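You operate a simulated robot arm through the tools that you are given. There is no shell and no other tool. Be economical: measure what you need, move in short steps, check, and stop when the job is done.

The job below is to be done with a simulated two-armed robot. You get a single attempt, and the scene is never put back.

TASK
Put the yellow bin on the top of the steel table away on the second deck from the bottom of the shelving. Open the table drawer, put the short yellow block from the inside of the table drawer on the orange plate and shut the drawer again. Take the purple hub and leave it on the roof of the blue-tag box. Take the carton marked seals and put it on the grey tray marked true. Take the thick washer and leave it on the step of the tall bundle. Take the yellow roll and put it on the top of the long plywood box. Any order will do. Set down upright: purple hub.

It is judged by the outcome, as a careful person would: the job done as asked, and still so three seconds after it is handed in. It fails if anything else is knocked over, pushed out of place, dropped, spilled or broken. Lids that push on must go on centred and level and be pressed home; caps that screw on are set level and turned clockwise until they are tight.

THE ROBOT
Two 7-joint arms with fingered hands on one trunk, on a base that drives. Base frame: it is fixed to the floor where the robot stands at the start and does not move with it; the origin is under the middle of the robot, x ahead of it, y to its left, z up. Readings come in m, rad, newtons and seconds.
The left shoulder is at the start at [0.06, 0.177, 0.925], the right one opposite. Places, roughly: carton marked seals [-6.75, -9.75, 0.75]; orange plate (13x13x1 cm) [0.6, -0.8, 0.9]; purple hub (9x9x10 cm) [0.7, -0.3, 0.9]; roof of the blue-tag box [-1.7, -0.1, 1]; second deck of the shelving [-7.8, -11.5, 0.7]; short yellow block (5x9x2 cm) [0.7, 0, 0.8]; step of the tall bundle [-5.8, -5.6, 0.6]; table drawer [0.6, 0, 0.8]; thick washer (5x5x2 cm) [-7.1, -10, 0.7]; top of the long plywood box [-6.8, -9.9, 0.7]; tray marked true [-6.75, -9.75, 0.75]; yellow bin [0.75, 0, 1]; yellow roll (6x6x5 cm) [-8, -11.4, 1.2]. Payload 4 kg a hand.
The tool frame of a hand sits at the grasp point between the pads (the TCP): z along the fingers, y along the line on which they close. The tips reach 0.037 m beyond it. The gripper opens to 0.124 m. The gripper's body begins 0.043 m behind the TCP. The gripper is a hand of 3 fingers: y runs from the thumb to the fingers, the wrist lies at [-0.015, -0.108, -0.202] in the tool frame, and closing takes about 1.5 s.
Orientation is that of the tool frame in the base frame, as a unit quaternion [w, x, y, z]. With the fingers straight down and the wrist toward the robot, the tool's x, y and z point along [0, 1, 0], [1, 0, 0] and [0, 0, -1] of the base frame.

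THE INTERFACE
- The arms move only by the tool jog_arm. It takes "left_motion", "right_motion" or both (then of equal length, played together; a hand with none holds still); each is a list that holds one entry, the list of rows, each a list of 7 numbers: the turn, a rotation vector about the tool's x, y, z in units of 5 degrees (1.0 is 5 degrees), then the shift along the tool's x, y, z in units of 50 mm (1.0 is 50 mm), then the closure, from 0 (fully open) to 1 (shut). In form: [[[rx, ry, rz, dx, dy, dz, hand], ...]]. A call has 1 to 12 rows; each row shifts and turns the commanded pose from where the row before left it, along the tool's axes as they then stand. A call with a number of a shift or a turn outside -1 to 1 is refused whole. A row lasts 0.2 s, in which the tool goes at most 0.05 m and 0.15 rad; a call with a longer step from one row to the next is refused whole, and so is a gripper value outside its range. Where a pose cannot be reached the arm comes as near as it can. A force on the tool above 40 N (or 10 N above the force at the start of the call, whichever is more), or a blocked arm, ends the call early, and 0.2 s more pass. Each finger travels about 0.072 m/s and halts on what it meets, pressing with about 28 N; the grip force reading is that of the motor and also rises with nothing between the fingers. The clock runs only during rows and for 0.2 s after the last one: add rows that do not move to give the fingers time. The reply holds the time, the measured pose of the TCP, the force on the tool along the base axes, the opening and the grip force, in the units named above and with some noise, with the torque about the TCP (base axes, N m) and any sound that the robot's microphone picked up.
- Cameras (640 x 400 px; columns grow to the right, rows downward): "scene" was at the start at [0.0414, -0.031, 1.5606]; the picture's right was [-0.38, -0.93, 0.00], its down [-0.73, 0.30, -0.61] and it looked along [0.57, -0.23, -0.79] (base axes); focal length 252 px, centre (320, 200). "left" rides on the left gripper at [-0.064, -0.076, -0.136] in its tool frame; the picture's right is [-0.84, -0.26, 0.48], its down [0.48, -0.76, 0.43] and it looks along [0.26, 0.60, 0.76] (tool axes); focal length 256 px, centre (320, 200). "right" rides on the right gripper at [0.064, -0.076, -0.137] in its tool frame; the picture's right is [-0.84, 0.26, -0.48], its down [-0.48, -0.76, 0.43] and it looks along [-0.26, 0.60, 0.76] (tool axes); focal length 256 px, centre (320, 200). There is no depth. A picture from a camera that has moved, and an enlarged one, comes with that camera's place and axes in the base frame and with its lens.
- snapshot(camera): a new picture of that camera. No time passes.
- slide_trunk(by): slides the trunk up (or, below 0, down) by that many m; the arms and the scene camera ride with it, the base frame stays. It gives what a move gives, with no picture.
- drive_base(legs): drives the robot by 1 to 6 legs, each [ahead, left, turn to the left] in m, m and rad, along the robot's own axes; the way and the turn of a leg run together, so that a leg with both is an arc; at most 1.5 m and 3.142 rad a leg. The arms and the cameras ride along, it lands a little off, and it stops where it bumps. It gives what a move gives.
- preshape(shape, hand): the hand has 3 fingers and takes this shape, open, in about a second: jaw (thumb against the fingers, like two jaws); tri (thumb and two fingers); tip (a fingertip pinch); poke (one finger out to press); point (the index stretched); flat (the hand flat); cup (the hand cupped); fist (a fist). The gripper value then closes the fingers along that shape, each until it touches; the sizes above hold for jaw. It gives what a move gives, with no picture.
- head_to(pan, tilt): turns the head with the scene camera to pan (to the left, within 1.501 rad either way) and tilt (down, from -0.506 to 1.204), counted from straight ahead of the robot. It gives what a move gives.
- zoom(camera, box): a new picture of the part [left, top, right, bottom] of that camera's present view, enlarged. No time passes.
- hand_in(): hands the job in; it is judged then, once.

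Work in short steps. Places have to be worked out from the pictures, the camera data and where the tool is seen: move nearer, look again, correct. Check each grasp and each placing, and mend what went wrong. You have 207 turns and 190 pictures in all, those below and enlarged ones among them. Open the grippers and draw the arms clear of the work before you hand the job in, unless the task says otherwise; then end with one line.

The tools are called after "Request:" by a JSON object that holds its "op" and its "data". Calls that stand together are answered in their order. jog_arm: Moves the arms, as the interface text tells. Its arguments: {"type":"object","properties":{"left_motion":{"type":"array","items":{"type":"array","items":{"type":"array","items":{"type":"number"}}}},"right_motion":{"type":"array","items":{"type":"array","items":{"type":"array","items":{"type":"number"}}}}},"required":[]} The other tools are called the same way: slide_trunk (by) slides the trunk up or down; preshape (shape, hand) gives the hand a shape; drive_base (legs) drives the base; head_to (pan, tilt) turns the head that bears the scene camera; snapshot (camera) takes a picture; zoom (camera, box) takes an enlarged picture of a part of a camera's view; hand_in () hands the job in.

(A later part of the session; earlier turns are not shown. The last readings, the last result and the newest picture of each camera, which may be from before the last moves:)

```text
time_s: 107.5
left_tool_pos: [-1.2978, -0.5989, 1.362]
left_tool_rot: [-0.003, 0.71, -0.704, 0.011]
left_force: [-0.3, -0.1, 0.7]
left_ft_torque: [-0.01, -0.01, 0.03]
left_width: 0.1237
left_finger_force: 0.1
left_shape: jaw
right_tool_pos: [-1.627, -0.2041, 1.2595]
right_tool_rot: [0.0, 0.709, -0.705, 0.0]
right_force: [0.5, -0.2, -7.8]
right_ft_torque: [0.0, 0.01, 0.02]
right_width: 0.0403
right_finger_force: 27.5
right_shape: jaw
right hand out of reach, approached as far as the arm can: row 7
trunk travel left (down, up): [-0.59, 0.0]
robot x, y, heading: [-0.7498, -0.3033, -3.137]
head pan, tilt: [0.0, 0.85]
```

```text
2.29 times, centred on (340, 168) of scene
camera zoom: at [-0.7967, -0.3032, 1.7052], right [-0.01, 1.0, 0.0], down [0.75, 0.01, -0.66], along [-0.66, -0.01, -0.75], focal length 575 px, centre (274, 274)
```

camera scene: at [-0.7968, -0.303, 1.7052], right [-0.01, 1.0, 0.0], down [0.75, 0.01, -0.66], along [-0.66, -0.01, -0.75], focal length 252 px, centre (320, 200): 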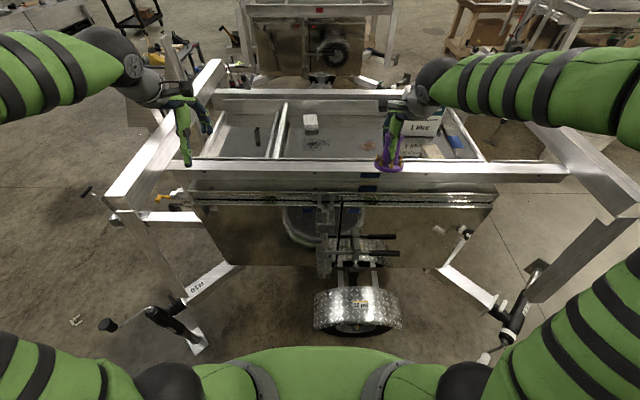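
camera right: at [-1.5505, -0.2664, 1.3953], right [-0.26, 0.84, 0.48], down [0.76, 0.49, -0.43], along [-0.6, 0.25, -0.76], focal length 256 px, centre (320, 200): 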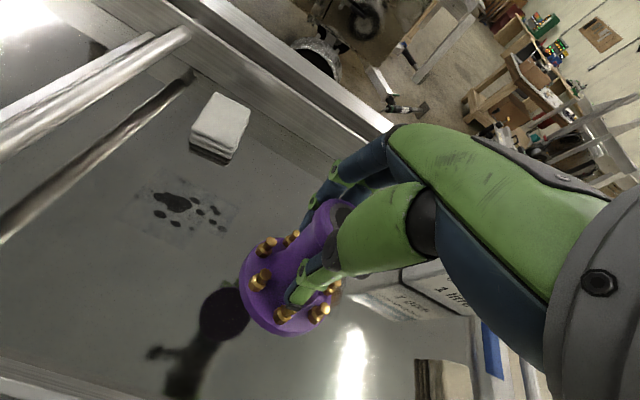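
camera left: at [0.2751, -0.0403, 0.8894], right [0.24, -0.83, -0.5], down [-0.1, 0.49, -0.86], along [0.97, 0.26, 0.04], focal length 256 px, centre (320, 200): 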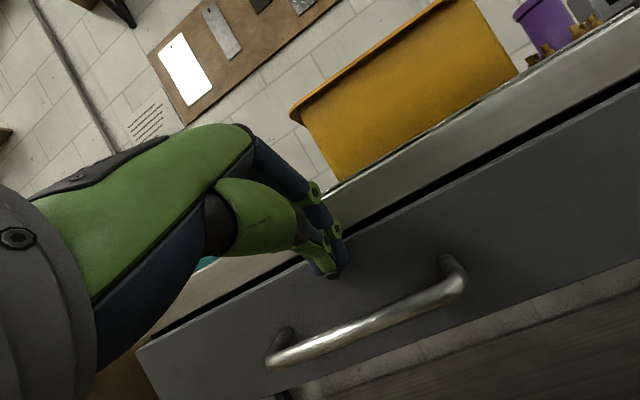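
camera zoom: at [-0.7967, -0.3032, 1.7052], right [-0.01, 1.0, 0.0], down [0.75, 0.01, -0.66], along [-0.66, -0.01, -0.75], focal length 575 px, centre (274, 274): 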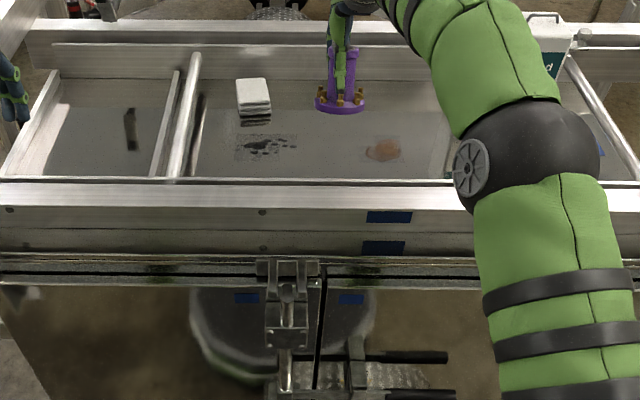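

Free roof below. Lower toward the roof, ending with small steps.

Request:
{"op": "jog_arm", "data": {"right_motion": [[[0, 0, 0, 0, 0, 0.8, 1], [0, 0, 0, 0, 0, 0.8, 1], [0, 0, 0, 0, 0, 0.8, 1], [0, 0, 0, 0, 0, 0.5, 1], [0, 0, 0, 0, 0, 0.2, 1], [0, 0, 0, 0, 0, 0, 1]]]}}

Request:
{"op": "zoom", "data": {"camera": "scene", "box": [260, 90, 420, 190]}}

Request:
{"op": "snapshot", "data": {"camera": "right"}}

```text
time_s: 108.6
left_tool_pos: [-1.2961, -0.5984, 1.3638]
left_tool_rot: [-0.003, 0.71, -0.704, 0.01]
left_force: [-0.4, -0.2, 0.4]
left_ft_torque: [0.01, -0.03, -0.04]
left_width: 0.1236
left_finger_force: 0.0
left_shape: jaw
right_tool_pos: [-1.6295, -0.2072, 1.132]
right_tool_rot: [0.013, 0.71, -0.704, -0.009]
right_force: [6.8, 0.3, 25.3]
right_ft_torque: [0.05, 0.39, 0.02]
right_width: 0.0443
right_finger_force: 28.3
right_shape: jaw
trunk travel left (down, up): [-0.59, 0.0]
robot x, y, heading: [-0.7496, -0.2999, -3.13]
head pan, tilt: [0.0, 0.85]
stopped in row 5 (right hand): the force on the tool passed its limit at 46 N (the readings are from after the stop); the commanded pose is now the measured one
```

```text
4.00 times, centred on (340, 140) of scene
camera zoom: at [-0.7941, -0.3033, 1.7056], right [-0.01, 1.0, 0.0], down [0.75, 0.01, -0.66], along [-0.66, -0.01, -0.75], focal length 1006 px, centre (240, 440)
```

zoom: 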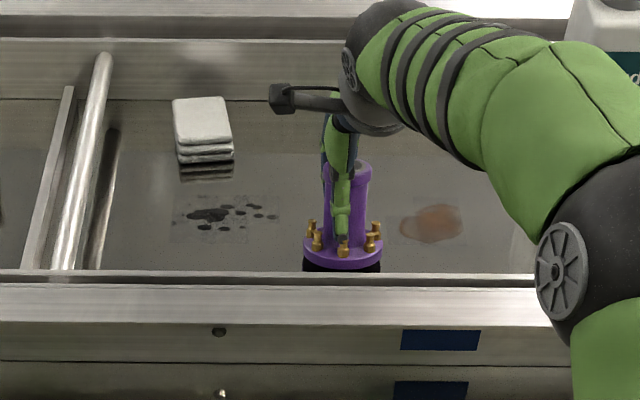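

```text
134 pictures are left
camera right: at [-1.5495, -0.2669, 1.2663], right [-0.25, 0.84, 0.48], down [0.74, 0.49, -0.46], along [-0.62, 0.24, -0.74], focal length 256 px, centre (320, 200)
```

right: 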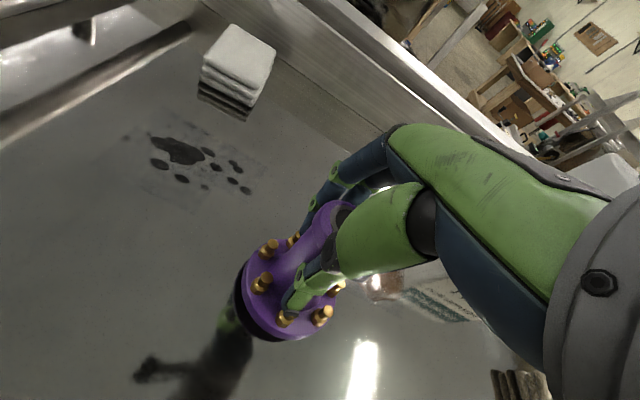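

Contact is firm (46 N stop) and the flange's reflection meets it, so the roof is at ≈1.05. Ease off a few mm to relieve force and read it.

Request:
{"op": "jog_arm", "data": {"right_motion": [[[0, 0, 0, 0, 0, -0.06, 1], [0, 0, 0, 0, 0, 0, 1]]]}}

```text
time_s: 109.2
left_tool_pos: [-1.2944, -0.5989, 1.3643]
left_tool_rot: [-0.002, 0.71, -0.704, 0.01]
left_force: [-1.0, 1.1, -0.4]
left_ft_torque: [0.0, 0.01, -0.01]
left_width: 0.1236
left_finger_force: 0.0
left_shape: jaw
right_tool_pos: [-1.6282, -0.2056, 1.1303]
right_tool_rot: [0.011, 0.71, -0.704, -0.007]
right_force: [1.2, 0.2, 24.8]
right_ft_torque: [0.03, 0.96, -0.03]
right_width: 0.045
right_finger_force: 28.0
right_shape: jaw
trunk travel left (down, up): [-0.59, 0.0]
robot x, y, heading: [-0.7498, -0.3032, -3.129]
head pan, tilt: [0.0, 0.85]
```

Still loaded; ease another 5 mm.

Request:
{"op": "jog_arm", "data": {"right_motion": [[[0, 0, 0, 0, 0, -0.1, 1], [0, 0, 0, 0, 0, 0, 1]]]}}

Request:
{"op": "zoom", "data": {"camera": "scene", "box": [300, 120, 380, 170]}}

```text
time_s: 109.8
left_tool_pos: [-1.2967, -0.5994, 1.3618]
left_tool_rot: [-0.003, 0.711, -0.704, 0.011]
left_force: [-0.2, 0.7, -0.1]
left_ft_torque: [0.04, 0.01, 0.02]
left_width: 0.1237
left_finger_force: 0.1
left_shape: jaw
right_tool_pos: [-1.6293, -0.2061, 1.1312]
right_tool_rot: [0.008, 0.71, -0.704, -0.006]
right_force: [-2.7, 0.5, 14.2]
right_ft_torque: [0.0, 0.95, -0.01]
right_width: 0.0447
right_finger_force: 28.2
right_shape: jaw
trunk travel left (down, up): [-0.59, 0.0]
robot x, y, heading: [-0.75, -0.301, -3.135]
head pan, tilt: [0.0, 0.85]
```

```text
8.00 times, centred on (340, 145) of scene
camera zoom: at [-0.7948, -0.3034, 1.7051], right [-0.01, 1.0, 0.0], down [0.75, 0.01, -0.66], along [-0.66, -0.01, -0.75], focal length 2012 px, centre (160, 640)
```

zoom: 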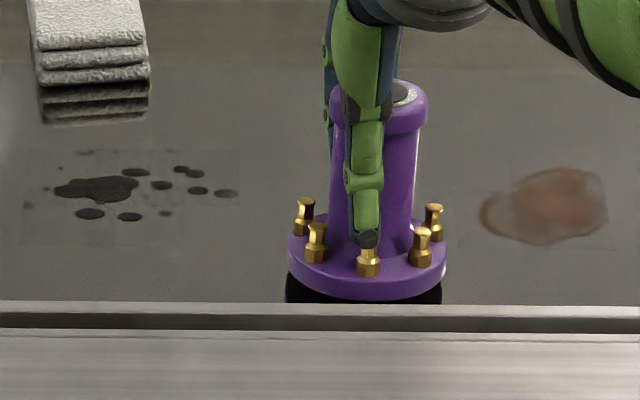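

The hub stands flat with its reflection directly beneath. Release and lift straight up.

Request:
{"op": "jog_arm", "data": {"right_motion": [[[0, 0, 0, 0, 0, 0, 0.7], [0, 0, 0, 0, 0, 0, 0.4], [0, 0, 0, 0, 0, 0, 0], [0, 0, 0, 0, 0, 0, 0], [0, 0, 0, 0, 0, 0, 0], [0, 0, 0, 0, 0, -0.4, 0], [0, 0, 0, 0, 0, -0.9, 0], [0, 0, 0, 0, 0, -0.9, 0], [0, 0, 0, 0, 0, -0.9, 0], [0, 0, 0, 0, 0, -0.9, 0]]]}}

Request:
{"op": "zoom", "data": {"camera": "scene", "box": [260, 90, 420, 190]}}

```text
time_s: 112.0
left_tool_pos: [-1.2978, -0.5994, 1.3614]
left_tool_rot: [-0.003, 0.71, -0.704, 0.011]
left_force: [-0.2, -0.3, -0.2]
left_ft_torque: [0.0, 0.01, 0.03]
left_width: 0.1237
left_finger_force: 0.1
left_shape: jaw
right_tool_pos: [-1.6231, -0.2033, 1.3296]
right_tool_rot: [0.007, 0.71, -0.704, -0.005]
right_force: [-0.2, 0.0, 0.6]
right_ft_torque: [0.03, -0.01, -0.01]
right_width: 0.1236
right_finger_force: 0.0
right_shape: jaw
right hand out of reach, approached as far as the arm can: row 10
trunk travel left (down, up): [-0.59, 0.0]
robot x, y, heading: [-0.7498, -0.2989, -3.134]
head pan, tilt: [0.0, 0.85]
```

```text
4.00 times, centred on (340, 140) of scene
camera zoom: at [-0.7964, -0.3036, 1.7052], right [-0.01, 1.0, 0.0], down [0.75, 0.01, -0.66], along [-0.66, -0.01, -0.75], focal length 1006 px, centre (240, 440)
```

zoom: 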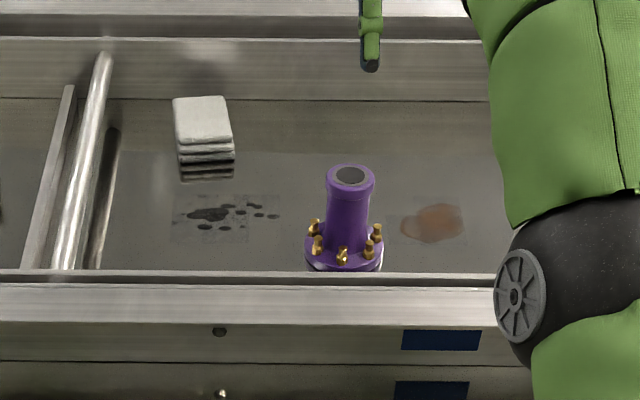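

Hub stands on the roof. Draw the right arm back, retreat, turn around to the table and lower the trunk to its original height.

Request:
{"op": "jog_arm", "data": {"right_motion": [[[0, 0, 0, 0, -0.9, 0, 0], [0, 0, 0, 0, -0.9, 0, 0], [0, 0, 0, 0, -0.9, 0, 0], [0, 0, 0, 0, -0.9, 0, 0], [0, 0, 0, 0, -0.9, 0, 0], [0, 0, 0, 0, -0.9, 0, 0], [0, 0, 0, 0, -0.5, 0, 0]]]}}

Request:
{"op": "drive_base", "data": {"legs": [[-0.37, 0, 0], [0, 0, 1.56], [0, 0, 1.575]]}}

Request:
{"op": "snapshot", "data": {"camera": "scene"}}

```text
time_s: 113.6
left_tool_pos: [-1.2973, -0.5992, 1.3632]
left_tool_rot: [-0.003, 0.71, -0.704, 0.011]
left_force: [1.0, 0.1, -0.2]
left_ft_torque: [0.02, -0.01, 0.05]
left_width: 0.1233
left_finger_force: 0.0
left_shape: jaw
right_tool_pos: [-1.3288, -0.2015, 1.3257]
right_tool_rot: [0.009, 0.71, -0.704, -0.006]
right_force: [-0.4, 0.2, -0.5]
right_ft_torque: [-0.02, 0.02, -0.01]
right_width: 0.1235
right_finger_force: 0.0
right_shape: jaw
trunk travel left (down, up): [-0.59, 0.0]
robot x, y, heading: [-0.7519, -0.3046, -3.135]
head pan, tilt: [0.0, 0.85]
```

```text
time_s: 123.6
left_tool_pos: [0.1736, -0.007, 1.3618]
left_tool_rot: [-0.011, 0.71, 0.704, -0.002]
left_force: [0.3, -0.5, -0.9]
left_ft_torque: [0.01, 0.01, 0.0]
left_width: 0.1238
left_finger_force: 0.0
left_shape: jaw
right_tool_pos: [0.1994, -0.4055, 1.3266]
right_tool_rot: [0.006, 0.71, 0.704, 0.009]
right_force: [0.5, -0.4, 0.0]
right_ft_torque: [0.02, 0.0, 0.0]
right_width: 0.1239
right_finger_force: 0.0
right_shape: jaw
trunk travel left (down, up): [-0.59, 0.0]
robot x, y, heading: [-0.3771, -0.2965, -0.006]
head pan, tilt: [0.0, 0.85]
```

```text
131 pictures are left
camera scene: at [-0.3289, -0.3001, 1.7052], right [-0.01, -1.0, 0.0], down [-0.75, 0.01, -0.66], along [0.66, -0.01, -0.75], focal length 252 px, centre (320, 200)
```

scene: 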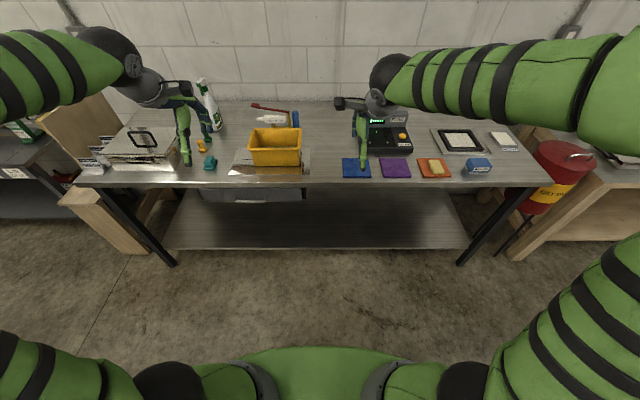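

Lower the trunk, drive 0.18 ahead and jog the left hand to face the bin's front rim.

Request:
{"op": "slide_trunk", "data": {"by": -0.14}}

Request:
{"op": "drive_base", "data": {"legs": [[0.2, 0, 0]]}}

Request:
{"op": "jog_arm", "data": {"left_motion": [[[0, 0, 0, -0.6, 0.6, 0, 0], [0, 0, 0, -0.6, 0.7, 0, 0], [0, 0, 0, -0.5, 0.7, 0, 0], [0, 0, 0, 0, 0.8, 0, 0], [0, 0, 0, 0, 0, 0, 0]]]}}

Request:
{"op": "snapshot", "data": {"camera": "left"}}

Request:
{"op": "zoom", "data": {"camera": "scene", "box": [200, 90, 400, 215]}}

```text
time_s: 125.3
left_tool_pos: [0.1737, -0.0079, 1.2219]
left_tool_rot: [-0.011, 0.711, 0.703, -0.002]
left_force: [0.6, -0.9, 0.2]
left_ft_torque: [0.01, -0.01, 0.0]
left_width: 0.1235
left_finger_force: 0.1
left_shape: jaw
right_tool_pos: [0.1989, -0.4068, 1.187]
right_tool_rot: [0.005, 0.71, 0.704, 0.009]
right_force: [-0.1, 0.5, 0.0]
right_ft_torque: [-0.01, 0.01, 0.0]
right_width: 0.124
right_finger_force: 0.0
right_shape: jaw
trunk travel left (down, up): [-0.45, 0.14]
robot x, y, heading: [-0.3801, -0.3016, -0.012]
head pan, tilt: [0.0, 0.85]
```

```text
time_s: 126.9
left_tool_pos: [0.375, -0.012, 1.2218]
left_tool_rot: [-0.012, 0.711, 0.703, -0.003]
left_force: [0.6, -0.5, -0.8]
left_ft_torque: [0.04, 0.01, -0.05]
left_width: 0.1239
left_finger_force: 0.0
left_shape: jaw
right_tool_pos: [0.3983, -0.4099, 1.1857]
right_tool_rot: [0.005, 0.711, 0.703, 0.008]
right_force: [0.7, 0.7, -0.5]
right_ft_torque: [-0.01, 0.02, 0.0]
right_width: 0.1237
right_finger_force: 0.0
right_shape: jaw
trunk travel left (down, up): [-0.45, 0.14]
robot x, y, heading: [-0.1807, -0.3006, -0.005]
head pan, tilt: [0.0, 0.85]
```

```text
time_s: 128.1
left_tool_pos: [0.5115, -0.0988, 1.218]
left_tool_rot: [-0.01, 0.711, 0.703, -0.003]
left_force: [0.1, -0.2, 1.0]
left_ft_torque: [-0.04, -0.01, -0.03]
left_width: 0.1237
left_finger_force: 0.1
left_shape: jaw
right_tool_pos: [0.3972, -0.4125, 1.1857]
right_tool_rot: [0.005, 0.712, 0.702, 0.009]
right_force: [-0.6, 0.7, 0.2]
right_ft_torque: [0.03, 0.0, 0.01]
right_width: 0.1237
right_finger_force: 0.1
right_shape: jaw
trunk travel left (down, up): [-0.45, 0.14]
robot x, y, heading: [-0.1809, -0.2993, -0.01]
head pan, tilt: [0.0, 0.85]
```

```text
130 pictures are left
camera left: at [0.4378, -0.1614, 1.3554], right [-0.28, -0.83, -0.49], down [-0.76, 0.5, -0.41], along [0.59, 0.26, -0.77], focal length 256 px, centre (320, 200)
```

left: 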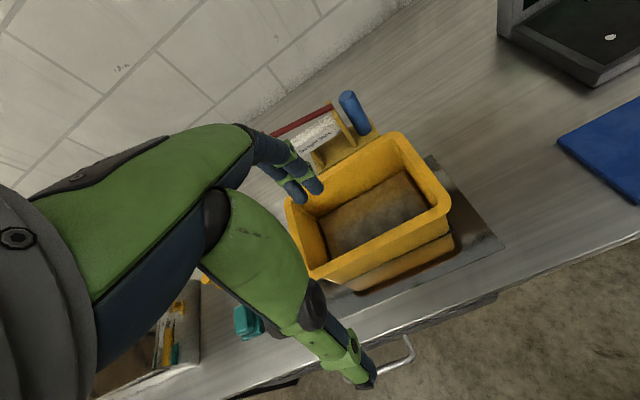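

```text
3.20 times, centred on (300, 152) of scene
camera zoom: at [-0.1311, -0.3026, 1.5652], right [-0.01, -1.0, 0.0], down [-0.75, 0.01, -0.66], along [0.66, -0.01, -0.75], focal length 805 px, centre (384, 352)
```

zoom: 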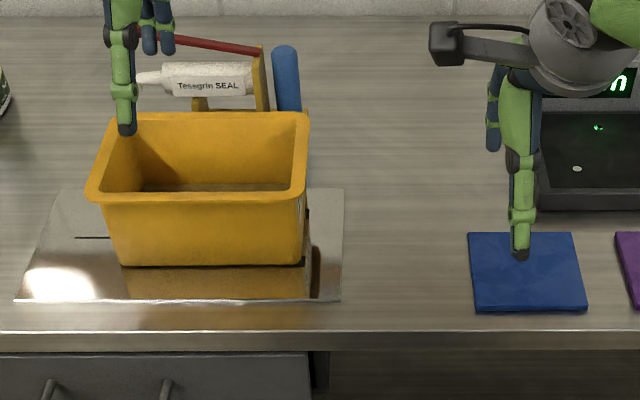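

Front rim is at x≈0.572, z≈1.03, y from 0 to −0.228. Position the jaw to straddle the front wall at y≈−0.113 and lower.

Request:
{"op": "jog_arm", "data": {"left_motion": [[[0, 0, 0, -0.28, 0.7, 0, 0], [0, 0, 0, 0, 0.72, 0, 0], [0, 0, 0, 0, 0, 0.9, 0], [0, 0, 0, 0, 0, 0.9, 0], [0, 0, 0, 0, 0, 0.8, 0], [0, 0, 0, 0, 0, 0.7, 0], [0, 0, 0, 0, 0, 0, 0]]]}}

Request:
{"op": "snapshot", "data": {"camera": "left"}}

Request:
{"op": "zoom", "data": {"camera": "scene", "box": [220, 90, 340, 165]}}

```text
time_s: 129.7
left_tool_pos: [0.5808, -0.1117, 1.0523]
left_tool_rot: [-0.011, 0.712, 0.702, -0.002]
left_force: [-0.2, -0.7, -0.2]
left_ft_torque: [-0.02, 0.0, 0.03]
left_width: 0.124
left_finger_force: 0.1
left_shape: jaw
right_tool_pos: [0.3965, -0.4108, 1.1849]
right_tool_rot: [0.005, 0.711, 0.703, 0.008]
right_force: [0.9, -0.1, 0.6]
right_ft_torque: [-0.03, 0.0, 0.0]
right_width: 0.1237
right_finger_force: 0.1
right_shape: jaw
trunk travel left (down, up): [-0.45, 0.14]
robot x, y, heading: [-0.1783, -0.3017, -0.011]
head pan, tilt: [0.0, 0.85]
```

```text
128 pictures are left
camera left: at [0.5062, -0.1746, 1.1886], right [-0.28, -0.83, -0.49], down [-0.76, 0.5, -0.41], along [0.59, 0.26, -0.77], focal length 256 px, centre (320, 200)
```

left: 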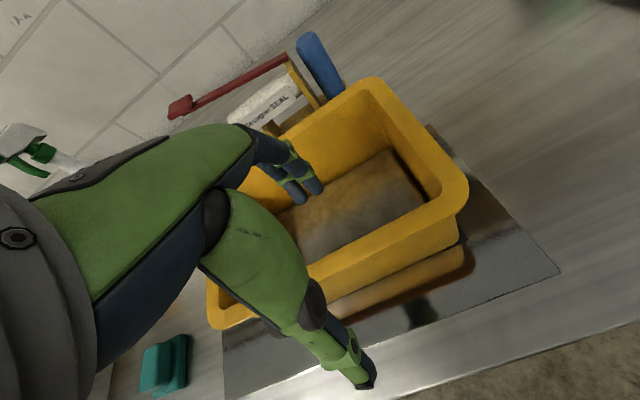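

```text
5.33 times, centred on (280, 128) of scene
camera zoom: at [-0.1306, -0.3026, 1.5652], right [-0.01, -1.0, 0.0], down [-0.75, 0.01, -0.66], along [0.66, -0.01, -0.75], focal length 1341 px, centre (533, 587)
```

zoom: 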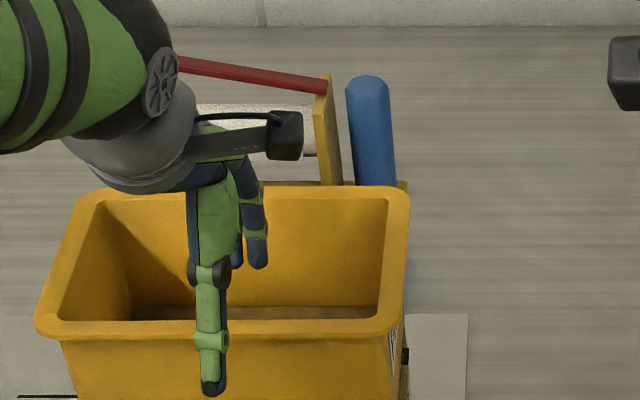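

Thumb is outside, fingers inside. Lower 3.7 cm more and close.

Request:
{"op": "jog_arm", "data": {"left_motion": [[[0, 0, 0, 0, 0.05, 0.4, 0], [0, 0, 0, 0, 0, 0.34, 0], [0, 0, 0, 0, 0, 0, 0.4], [0, 0, 0, 0, 0, 0, 0.7], [0, 0, 0, 0, 0, 0, 1], [0, 0, 0, 0, 0, 0, 1], [0, 0, 0, 0, 0, 0, 1], [0, 0, 0, 0, 0, 0, 1], [0, 0, 0, 0, 0, 0, 1]]]}}

Request:
{"op": "snapshot", "data": {"camera": "left"}}

Request:
{"op": "zoom", "data": {"camera": "scene", "box": [220, 90, 340, 165]}}

```text
time_s: 131.7
left_tool_pos: [0.5797, -0.1118, 1.016]
left_tool_rot: [-0.011, 0.711, 0.703, -0.002]
left_force: [-0.7, 0.1, 1.5]
left_ft_torque: [0.0, -0.73, -0.05]
left_width: 0.0104
left_finger_force: 28.5
left_shape: jaw
right_tool_pos: [0.3968, -0.4108, 1.1858]
right_tool_rot: [0.007, 0.711, 0.703, 0.009]
right_force: [0.6, 0.1, 0.1]
right_ft_torque: [-0.02, 0.04, -0.04]
right_width: 0.1236
right_finger_force: 0.1
right_shape: jaw
trunk travel left (down, up): [-0.45, 0.14]
robot x, y, heading: [-0.181, -0.302, -0.012]
head pan, tilt: [0.0, 0.85]
```

```text
126 pictures are left
camera left: at [0.507, -0.1746, 1.1522], right [-0.28, -0.83, -0.49], down [-0.76, 0.5, -0.41], along [0.59, 0.26, -0.77], focal length 256 px, centre (320, 200)
```

left: 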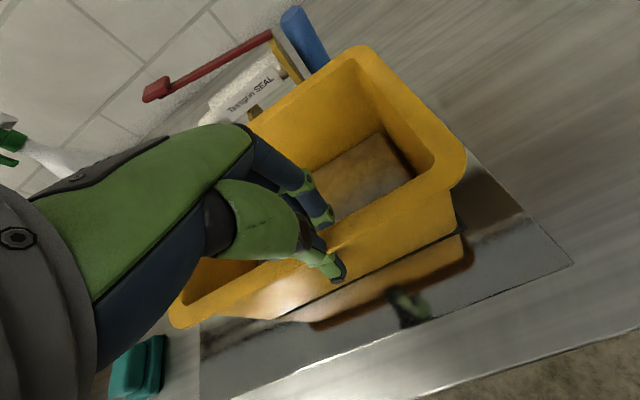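

```text
5.33 times, centred on (280, 128) of scene
camera zoom: at [-0.1308, -0.3025, 1.5652], right [-0.01, -1.0, 0.0], down [-0.75, 0.01, -0.66], along [0.66, -0.01, -0.75], focal length 1341 px, centre (533, 587)
```

zoom: 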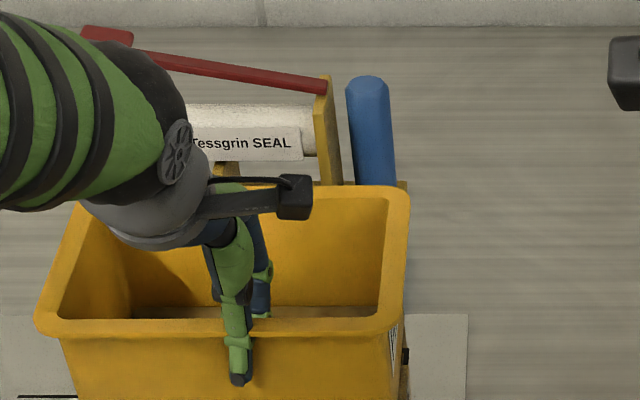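

Wall gripped. Lift slowly and check attitude.

Request:
{"op": "jog_arm", "data": {"left_motion": [[[0, 0, 0, 0, 0, -0.3, 1], [0, 0, 0, 0, 0, -0.5, 1], [0, 0, 0, 0, 0, -0.7, 1], [0, 0, 0, 0, 0, -0.7, 1], [0, 0, 0, 0, 0, 0, 1]]]}}

Request:
{"op": "zoom", "data": {"camera": "scene", "box": [200, 70, 360, 170]}}

Request:
{"op": "snapshot", "data": {"camera": "right"}}

```text
time_s: 132.9
left_tool_pos: [0.584, -0.1122, 1.123]
left_tool_rot: [-0.012, 0.711, 0.703, -0.003]
left_force: [0.0, 0.0, -9.0]
left_ft_torque: [0.0, 0.3, -0.01]
left_width: 0.0028
left_finger_force: 27.7
left_shape: jaw
right_tool_pos: [0.3986, -0.41, 1.1855]
right_tool_rot: [0.005, 0.711, 0.703, 0.009]
right_force: [0.1, -0.2, 0.6]
right_ft_torque: [0.01, 0.01, -0.02]
right_width: 0.1238
right_finger_force: 0.0
right_shape: jaw
trunk travel left (down, up): [-0.45, 0.14]
robot x, y, heading: [-0.1811, -0.2978, -0.005]
head pan, tilt: [0.0, 0.85]
```

```text
4.00 times, centred on (280, 120) of scene
camera zoom: at [-0.1297, -0.3023, 1.5651], right [-0.01, -1.0, 0.0], down [-0.75, 0.01, -0.66], along [0.66, -0.01, -0.75], focal length 1006 px, centre (480, 520)
```

zoom: 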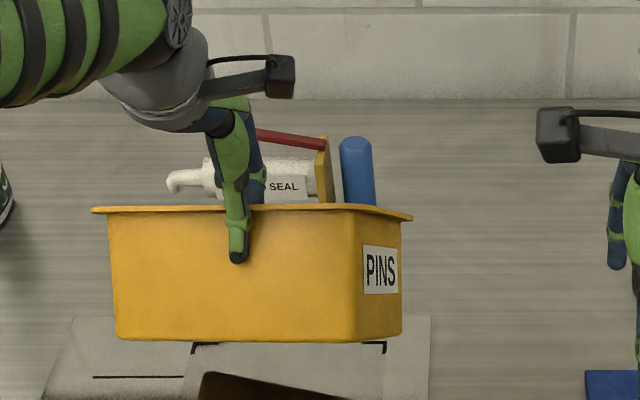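

```text
123 pictures are left
camera right: at [0.3203, -0.3443, 1.3206], right [0.24, -0.84, 0.48], down [-0.76, -0.47, -0.45], along [0.61, -0.26, -0.75], focal length 256 px, centre (320, 200)
```

right: 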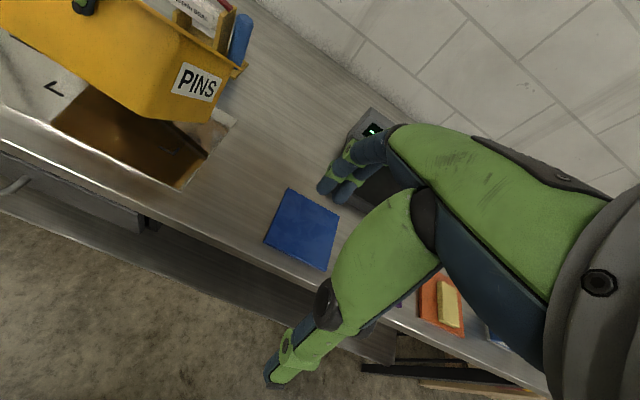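

The bin sagged nose-down in the pinch. Check from the left camera how far.

Request:
{"op": "snapshot", "data": {"camera": "left"}}

```text
122 pictures are left
camera left: at [0.5094, -0.1755, 1.2593], right [-0.28, -0.83, -0.49], down [-0.76, 0.5, -0.41], along [0.58, 0.26, -0.77], focal length 256 px, centre (320, 200)
```

left: 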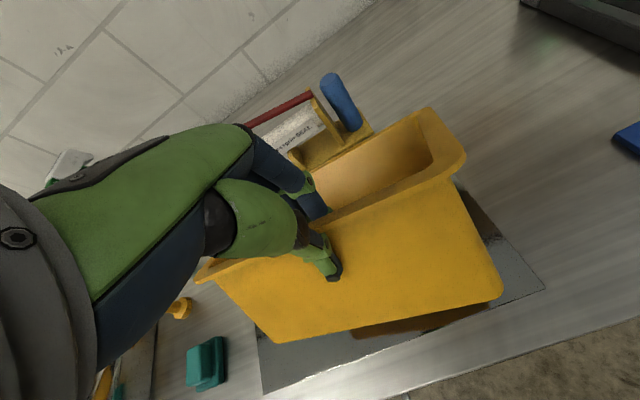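

Sag ≈30°, jammed stable between thumb and fingers. A 30° forward tilt of the hand will level it (also the best posture for the shelf). Raise, pull back a bit and tilt.

Request:
{"op": "jog_arm", "data": {"left_motion": [[[0, 0, 0, 0, 0, -0.8, 1], [0, 0, 0, 0, 0, -0.8, 1], [-0.5, 0, 0, 0, 0, -0.4, 1], [-0.7, 0, 0, 0, 0, 0, 1], [-0.8, 0, 0, 0, 0, 0, 1], [-0.8, 0, 0, 0, 0, 0, 1], [-0.8, 0, 0, 0, 0, 0, 1], [-0.8, 0, 0, 0, 0, 0, 1], [-0.8, 0, 0, 0, 0, 0, 1], [-0.6, 0, 0, 0, 0, 0, 1], [0, 0, 0, 0, 0, 0, 1]]]}}

Request:
{"op": "snapshot", "data": {"camera": "scene"}}

Request:
{"op": "snapshot", "data": {"camera": "left"}}

```text
time_s: 135.3
left_tool_pos: [0.5857, -0.1132, 1.2259]
left_tool_rot: [0.168, 0.691, 0.681, 0.173]
left_force: [0.4, 0.6, -7.9]
left_ft_torque: [0.08, 0.66, 0.0]
left_width: 0.0026
left_finger_force: 28.0
left_shape: jaw
right_tool_pos: [0.3976, -0.4104, 1.1854]
right_tool_rot: [0.005, 0.712, 0.702, 0.009]
right_force: [-0.4, 0.1, 1.2]
right_ft_torque: [0.0, 0.01, 0.01]
right_width: 0.124
right_finger_force: 0.1
right_shape: jaw
trunk travel left (down, up): [-0.45, 0.14]
robot x, y, heading: [-0.1873, -0.2975, -0.012]
head pan, tilt: [0.0, 0.85]
```

```text
121 pictures are left
camera scene: at [-0.1296, -0.3022, 1.5651], right [-0.01, -1.0, 0.0], down [-0.75, 0.01, -0.66], along [0.66, -0.01, -0.75], focal length 252 px, centre (320, 200)
```

scene: 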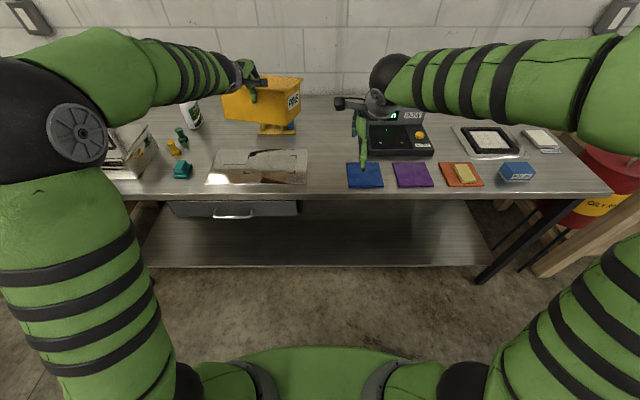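

```text
120 pictures are left
camera left: at [0.4535, -0.1747, 1.3081], right [-0.01, -0.83, -0.56], down [-0.46, 0.5, -0.73], along [0.89, 0.25, -0.39], focal length 256 px, centre (320, 200)
```

left: 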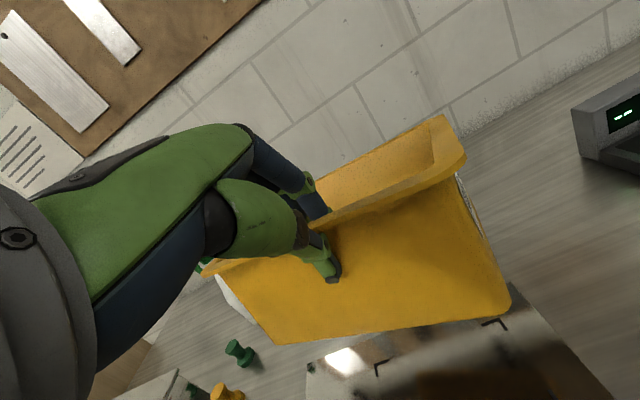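

Bin about level and held. Draw it in, back off, turn to −y and move 1 m along, then survey the route.

Request:
{"op": "jog_arm", "data": {"left_motion": [[[0, 0, 0, 0, -0.6, -0.3, 1], [0, 0, 0, 0, -0.6, -0.3, 1], [0, 0, 0, 0, -0.6, -0.3, 1], [0, 0, 0, 0, 0, 0, 1]]]}}

Request:
{"op": "drive_base", "data": {"legs": [[-0.3, 0, 0], [0, 0, -1.56], [1.0, 0, 0]]}}

Request:
{"op": "head_to", "data": {"pan": -0.6, "tilt": 0.3}}

Request:
{"op": "snapshot", "data": {"camera": "scene"}}

```text
time_s: 136.3
left_tool_pos: [0.4869, -0.1101, 1.2221]
left_tool_rot: [0.167, 0.693, 0.68, 0.172]
left_force: [0.5, 0.1, -8.0]
left_ft_torque: [0.11, 0.64, 0.03]
left_width: 0.0022
left_finger_force: 27.9
left_shape: jaw
right_tool_pos: [0.3978, -0.4099, 1.1847]
right_tool_rot: [0.005, 0.711, 0.703, 0.009]
right_force: [-0.4, -0.3, 0.3]
right_ft_torque: [0.0, -0.02, 0.01]
right_width: 0.1237
right_finger_force: 0.0
right_shape: jaw
trunk travel left (down, up): [-0.45, 0.14]
robot x, y, heading: [-0.1806, -0.2995, -0.017]
head pan, tilt: [0.0, 0.85]
```

```text
time_s: 146.9
left_tool_pos: [-0.2854, -1.9662, 1.2208]
left_tool_rot: [0.24, 0.971, -0.002, 0.005]
left_force: [-0.3, 0.0, -8.5]
left_ft_torque: [0.62, -0.06, 0.0]
left_width: 0.0025
left_finger_force: 27.6
left_shape: jaw
right_tool_pos: [-0.5853, -1.8813, 1.1855]
right_tool_rot: [0.009, 1.0, -0.001, 0.003]
right_force: [0.3, -0.4, -0.6]
right_ft_torque: [0.03, -0.04, 0.01]
right_width: 0.1238
right_finger_force: 0.0
right_shape: jaw
trunk travel left (down, up): [-0.45, 0.14]
robot x, y, heading: [-0.4791, -1.3016, -1.572]
head pan, tilt: [0.0, 0.85]
```

```text
time_s: 147.9
left_tool_pos: [-0.2846, -1.9676, 1.2223]
left_tool_rot: [0.24, 0.971, -0.002, 0.007]
left_force: [0.2, 0.9, -8.6]
left_ft_torque: [0.62, -0.08, 0.02]
left_width: 0.0023
left_finger_force: 27.8
left_shape: jaw
right_tool_pos: [-0.5847, -1.8803, 1.1857]
right_tool_rot: [0.009, 1.0, -0.001, 0.003]
right_force: [0.6, -1.2, -0.3]
right_ft_torque: [0.0, -0.03, 0.02]
right_width: 0.1238
right_finger_force: 0.1
right_shape: jaw
trunk travel left (down, up): [-0.45, 0.14]
robot x, y, heading: [-0.4833, -1.3052, -1.571]
head pan, tilt: [-0.6, 0.3]
```

```text
119 pictures are left
camera scene: at [-0.5315, -1.3521, 1.6135], right [-0.82, 0.57, 0.0], down [0.17, 0.24, -0.95], along [-0.54, -0.79, -0.3], focal length 252 px, centre (320, 200)
```

scene: 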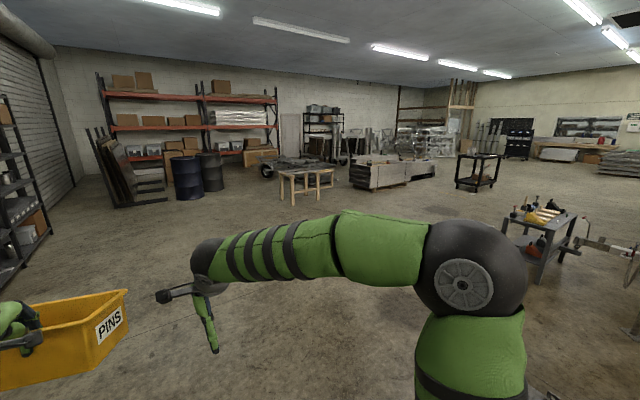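

Route mapped: small wooden table at x −2.9…−4.2, y≈−6; stack/bundle at x −4.9…−7.4, y≈−5.5; barrels at (−1.2…−1.8, −7.3…−8). I drive to about (−2.0,−5.8) first.

Request:
{"op": "drive_base", "data": {"legs": [[0, 0, -0.326], [1.5, 0, 0], [1.5, 0, 0], [1.5, 0, 0]]}}

Request:
{"op": "head_to", "data": {"pan": -0.5, "tilt": 0.35}}

Request:
{"op": "snapshot", "data": {"camera": "scene"}}

```text
time_s: 170.6
left_tool_pos: [-1.7874, -6.335, 1.2228]
left_tool_rot: [0.239, 0.962, -0.129, -0.025]
left_force: [0.1, 0.1, -7.8]
left_ft_torque: [0.54, -0.25, -0.02]
left_width: 0.0023
left_finger_force: 28.0
left_shape: jaw
right_tool_pos: [-2.055, -6.173, 1.1848]
right_tool_rot: [0.01, 0.991, -0.132, 0.002]
right_force: [0.0, 0.4, -0.3]
right_ft_torque: [-0.03, -0.02, 0.0]
right_width: 0.124
right_finger_force: 0.0
right_shape: jaw
trunk travel left (down, up): [-0.45, 0.14]
robot x, y, heading: [-1.8032, -5.6413, -1.833]
head pan, tilt: [-0.6, 0.3]
```

```text
time_s: 171.3
left_tool_pos: [-1.7867, -6.3343, 1.2222]
left_tool_rot: [0.24, 0.962, -0.128, -0.025]
left_force: [0.4, 0.3, -8.3]
left_ft_torque: [0.59, -0.27, 0.01]
left_width: 0.0025
left_finger_force: 28.2
left_shape: jaw
right_tool_pos: [-2.0555, -6.1729, 1.1857]
right_tool_rot: [0.01, 0.991, -0.132, 0.002]
right_force: [-0.2, -0.5, 0.4]
right_ft_torque: [-0.03, 0.01, -0.01]
right_width: 0.1237
right_finger_force: 0.1
right_shape: jaw
trunk travel left (down, up): [-0.45, 0.14]
robot x, y, heading: [-1.8029, -5.6429, -1.835]
head pan, tilt: [-0.499, 0.351]
```

```text
118 pictures are left
camera scene: at [-1.859, -5.6827, 1.6088], right [-0.72, 0.69, 0.0], down [0.24, 0.25, -0.94], along [-0.65, -0.68, -0.34], focal length 252 px, centre (320, 200)
```

scene: 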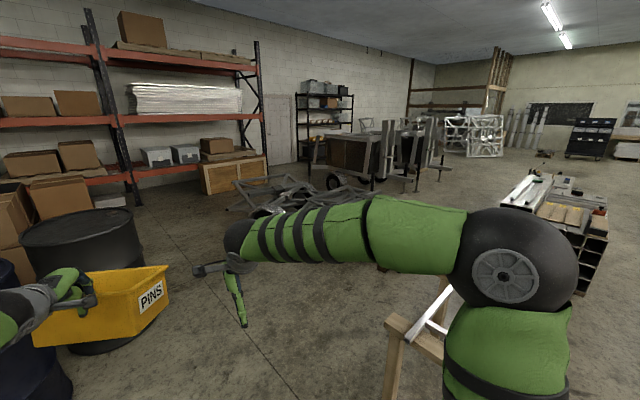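

Table and barrels match the map; bin travels above barrel height. Continue: 1.1 m ahead, turn, 1.35 m diagonal, turn toward −x.

Request:
{"op": "drive_base", "data": {"legs": [[1.1, 0, 0], [0, 0, -0.58], [1.35, 0, 0], [0, 0, -0.35]]}}

Request:
{"op": "head_to", "data": {"pan": 0, "tilt": 0.3}}

Request:
{"op": "snapshot", "data": {"camera": "scene"}}

```text
time_s: 186.0
left_tool_pos: [-3.6749, -7.991, 1.2218]
left_tool_rot: [0.2, 0.797, -0.555, -0.131]
left_force: [0.2, 0.4, -7.6]
left_ft_torque: [0.16, -0.66, -0.04]
left_width: 0.0023
left_finger_force: 27.9
left_shape: jaw
right_tool_pos: [-3.7006, -7.6797, 1.1854]
right_tool_rot: [0.009, 0.822, -0.57, -0.004]
right_force: [0.3, 0.9, 1.4]
right_ft_torque: [0.0, 0.01, -0.01]
right_width: 0.1238
right_finger_force: 0.1
right_shape: jaw
trunk travel left (down, up): [-0.45, 0.14]
robot x, y, heading: [-3.1241, -7.5732, -2.783]
head pan, tilt: [-0.499, 0.351]
```

```text
time_s: 186.9
left_tool_pos: [-3.6753, -7.9906, 1.2224]
left_tool_rot: [0.2, 0.796, -0.555, -0.133]
left_force: [-0.5, 0.0, -8.3]
left_ft_torque: [0.1, -0.6, 0.03]
left_width: 0.002
left_finger_force: 27.7
left_shape: jaw
right_tool_pos: [-3.7006, -7.68, 1.1861]
right_tool_rot: [0.009, 0.821, -0.57, -0.004]
right_force: [-0.4, -0.3, 0.1]
right_ft_torque: [0.0, -0.02, 0.0]
right_width: 0.124
right_finger_force: 0.1
right_shape: jaw
trunk travel left (down, up): [-0.45, 0.14]
robot x, y, heading: [-3.1233, -7.5765, -2.788]
head pan, tilt: [0.0, 0.3]
```

```text
117 pictures are left
camera scene: at [-3.1795, -7.5994, 1.6135], right [-0.35, 0.94, 0.0], down [0.28, 0.1, -0.96], along [-0.89, -0.33, -0.3], focal length 252 px, centre (320, 200)
```

scene: 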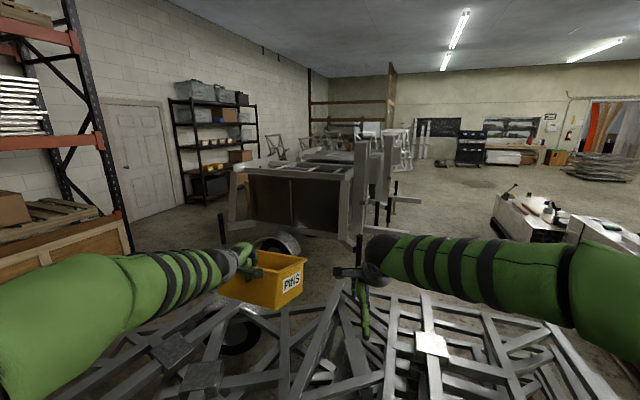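

A big frame pile blocks this corridor. Zoom in to understand the trailers and passages.

Request:
{"op": "zoom", "data": {"camera": "scene", "box": [160, 80, 460, 268]}}

Request:
{"op": "head_to", "data": {"pan": 0.7, "tilt": 0.5}}

Request:
{"op": "snapshot", "data": {"camera": "scene"}}

Request:
{"op": "head_to", "data": {"pan": -0.7, "tilt": 0.5}}

Request:
{"op": "snapshot", "data": {"camera": "scene"}}

```text
2.13 times, centred on (310, 174) of scene
camera zoom: at [-3.1795, -7.5994, 1.6135], right [-0.35, 0.94, 0.0], down [0.28, 0.1, -0.96], along [-0.89, -0.33, -0.3], focal length 535 px, centre (341, 255)
```

zoom: 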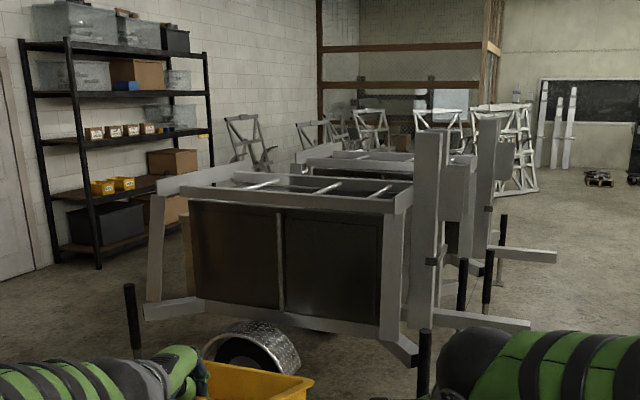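

```text
time_s: 188.0
left_tool_pos: [-3.6743, -7.991, 1.2221]
left_tool_rot: [0.2, 0.797, -0.554, -0.131]
left_force: [0.1, -0.5, -8.2]
left_ft_torque: [0.12, -0.63, 0.01]
left_width: 0.0019
left_finger_force: 28.4
left_shape: jaw
right_tool_pos: [-3.7012, -7.68, 1.1861]
right_tool_rot: [0.009, 0.821, -0.571, -0.003]
right_force: [0.6, -0.2, 0.6]
right_ft_torque: [0.01, -0.01, -0.01]
right_width: 0.1237
right_finger_force: 0.0
right_shape: jaw
trunk travel left (down, up): [-0.45, 0.14]
robot x, y, heading: [-3.1215, -7.574, -2.783]
head pan, tilt: [0.7, 0.499]
```

```text
115 pictures are left
camera scene: at [-3.1368, -7.646, 1.5951], right [-0.87, 0.49, 0.0], down [0.24, 0.42, -0.88], along [-0.43, -0.76, -0.48], focal length 252 px, centre (320, 200)
```

scene: 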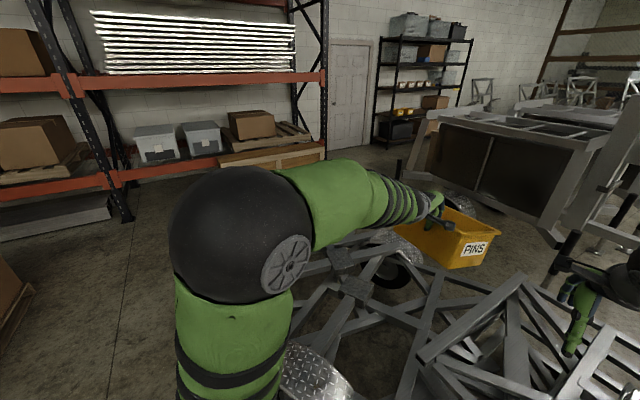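

```text
time_s: 189.5
left_tool_pos: [-3.675, -7.9911, 1.2222]
left_tool_rot: [0.201, 0.796, -0.555, -0.132]
left_force: [-1.3, 0.2, -8.9]
left_ft_torque: [0.14, -0.62, 0.01]
left_width: 0.0018
left_finger_force: 28.4
left_shape: jaw
right_tool_pos: [-3.7004, -7.6806, 1.1865]
right_tool_rot: [0.009, 0.821, -0.57, -0.003]
right_force: [-0.2, -0.2, -0.3]
right_ft_torque: [-0.04, -0.02, 0.04]
right_width: 0.1238
right_finger_force: 0.0
right_shape: jaw
trunk travel left (down, up): [-0.45, 0.14]
robot x, y, heading: [-3.1199, -7.5713, -2.786]
head pan, tilt: [-0.7, 0.499]
```

```text
114 pictures are left
camera scene: at [-3.1778, -7.5363, 1.5951], right [0.33, 0.94, 0.0], down [0.45, -0.16, -0.88], along [-0.83, 0.29, -0.48], focal length 252 px, centre (320, 200)
```

scene: 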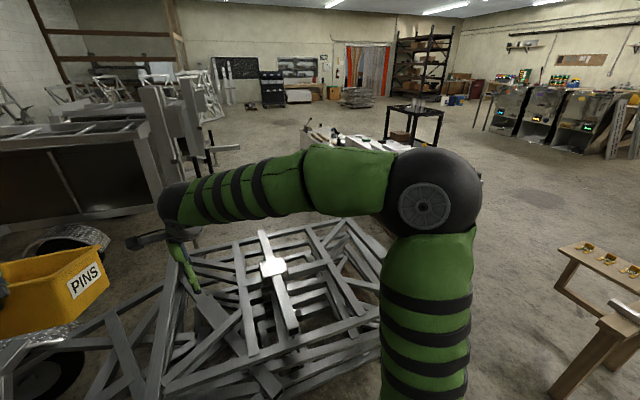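

The way through is between barrels and pile, then west along the rack aisle (y≈−9.8). Moving: sidestep east, turn to −y, advance, then angle.

Request:
{"op": "drive_base", "data": {"legs": [[-0.384, 0.175, 0], [0, 0, 1.31], [1.0, 0, 0], [0, 0, -0.41], [0.85, 0, 0], [0, 0, -0.8]]}}

Request:
{"op": "head_to", "data": {"pan": -0.2, "tilt": 0.45}}

Request:
{"op": "snapshot", "data": {"camera": "scene"}}

```text
time_s: 207.6
left_tool_pos: [-3.4244, -9.9109, 1.2225]
left_tool_rot: [0.207, 0.822, -0.516, -0.122]
left_force: [-0.2, 0.6, -7.8]
left_ft_torque: [0.16, -0.61, -0.01]
left_width: 0.0019
left_finger_force: 28.1
left_shape: jaw
right_tool_pos: [-3.4795, -9.6015, 1.1854]
right_tool_rot: [0.01, 0.847, -0.531, -0.002]
right_force: [0.3, 0.5, -0.5]
right_ft_torque: [-0.01, -0.02, 0.01]
right_width: 0.1236
right_finger_force: 0.1
right_shape: jaw
trunk travel left (down, up): [-0.45, 0.14]
robot x, y, heading: [-2.9165, -9.4413, -2.69]
head pan, tilt: [-0.7, 0.499]
```

```text
time_s: 208.6
left_tool_pos: [-3.4265, -9.9108, 1.2223]
left_tool_rot: [0.205, 0.822, -0.517, -0.122]
left_force: [0.1, -0.5, -8.6]
left_ft_torque: [0.16, -0.61, 0.05]
left_width: 0.002
left_finger_force: 28.0
left_shape: jaw
right_tool_pos: [-3.4795, -9.6025, 1.1858]
right_tool_rot: [0.009, 0.847, -0.531, -0.003]
right_force: [-0.3, 0.4, -0.5]
right_ft_torque: [0.03, -0.03, 0.01]
right_width: 0.1233
right_finger_force: 0.0
right_shape: jaw
trunk travel left (down, up): [-0.45, 0.14]
robot x, y, heading: [-2.9142, -9.4453, -2.692]
head pan, tilt: [-0.201, 0.45]
```

```text
113 pictures are left
camera scene: at [-2.9737, -9.4566, 1.5996], right [-0.25, 0.97, 0.0], down [0.42, 0.11, -0.9], along [-0.87, -0.22, -0.44], focal length 252 px, centre (320, 200)
```

scene: 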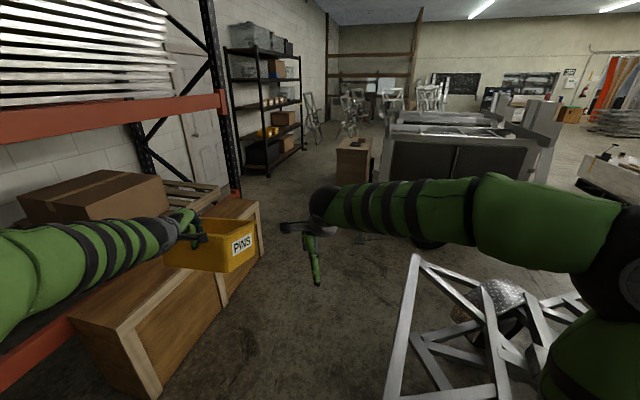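

The plywood box is visible ahead at about (−6.2…, −9.85). Turn to face −x, sidestep to the aisle centre y≈−9.87, and advance 2 m.

Request:
{"op": "drive_base", "data": {"legs": [[0, 0, -0.45], [0, 0.42, 0], [1.4, 0, 0]]}}

Request:
{"op": "head_to", "data": {"pan": 0.15, "tilt": 0.45}}

Request:
{"op": "snapshot", "data": {"camera": "scene"}}

```text
time_s: 214.8
left_tool_pos: [-3.9067, -10.0706, 1.2199]
left_tool_rot: [0.173, 0.688, -0.685, -0.163]
left_force: [0.0, -0.5, -7.6]
left_ft_torque: [-0.17, -0.53, 0.04]
left_width: 0.002
left_finger_force: 27.9
left_shape: jaw
right_tool_pos: [-3.8238, -9.7669, 1.185]
right_tool_rot: [0.008, 0.709, -0.705, -0.007]
right_force: [-0.5, -0.2, 0.3]
right_ft_torque: [0.06, 0.06, -0.02]
right_width: 0.1237
right_finger_force: 0.1
right_shape: jaw
trunk travel left (down, up): [-0.45, 0.14]
robot x, y, heading: [-3.2464, -9.8668, -3.134]
head pan, tilt: [-0.201, 0.45]
stopped in leg 3: the robot was blocked; the commanded pose is now the measured one
```

```text
time_s: 215.7
left_tool_pos: [-3.9095, -10.069, 1.2216]
left_tool_rot: [0.174, 0.688, -0.685, -0.165]
left_force: [0.0, 0.3, -8.2]
left_ft_torque: [-0.16, -0.55, 0.0]
left_width: 0.0021
left_finger_force: 27.6
left_shape: jaw
right_tool_pos: [-3.825, -9.7664, 1.1844]
right_tool_rot: [0.009, 0.709, -0.705, -0.005]
right_force: [0.0, 0.3, -0.1]
right_ft_torque: [0.01, 0.02, 0.04]
right_width: 0.1232
right_finger_force: 0.0
right_shape: jaw
trunk travel left (down, up): [-0.45, 0.14]
robot x, y, heading: [-3.2473, -9.8655, -3.133]
head pan, tilt: [0.15, 0.45]
```

```text
112 pictures are left
camera scene: at [-3.305, -9.8846, 1.5996], right [-0.16, 0.99, 0.0], down [0.43, 0.07, -0.9], along [-0.89, -0.14, -0.44], focal length 252 px, centre (320, 200)
```

scene: 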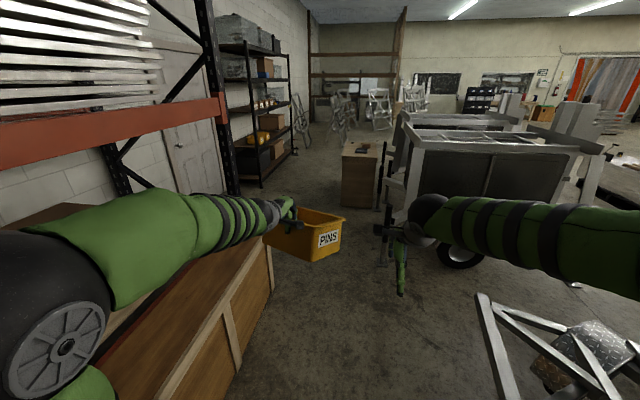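

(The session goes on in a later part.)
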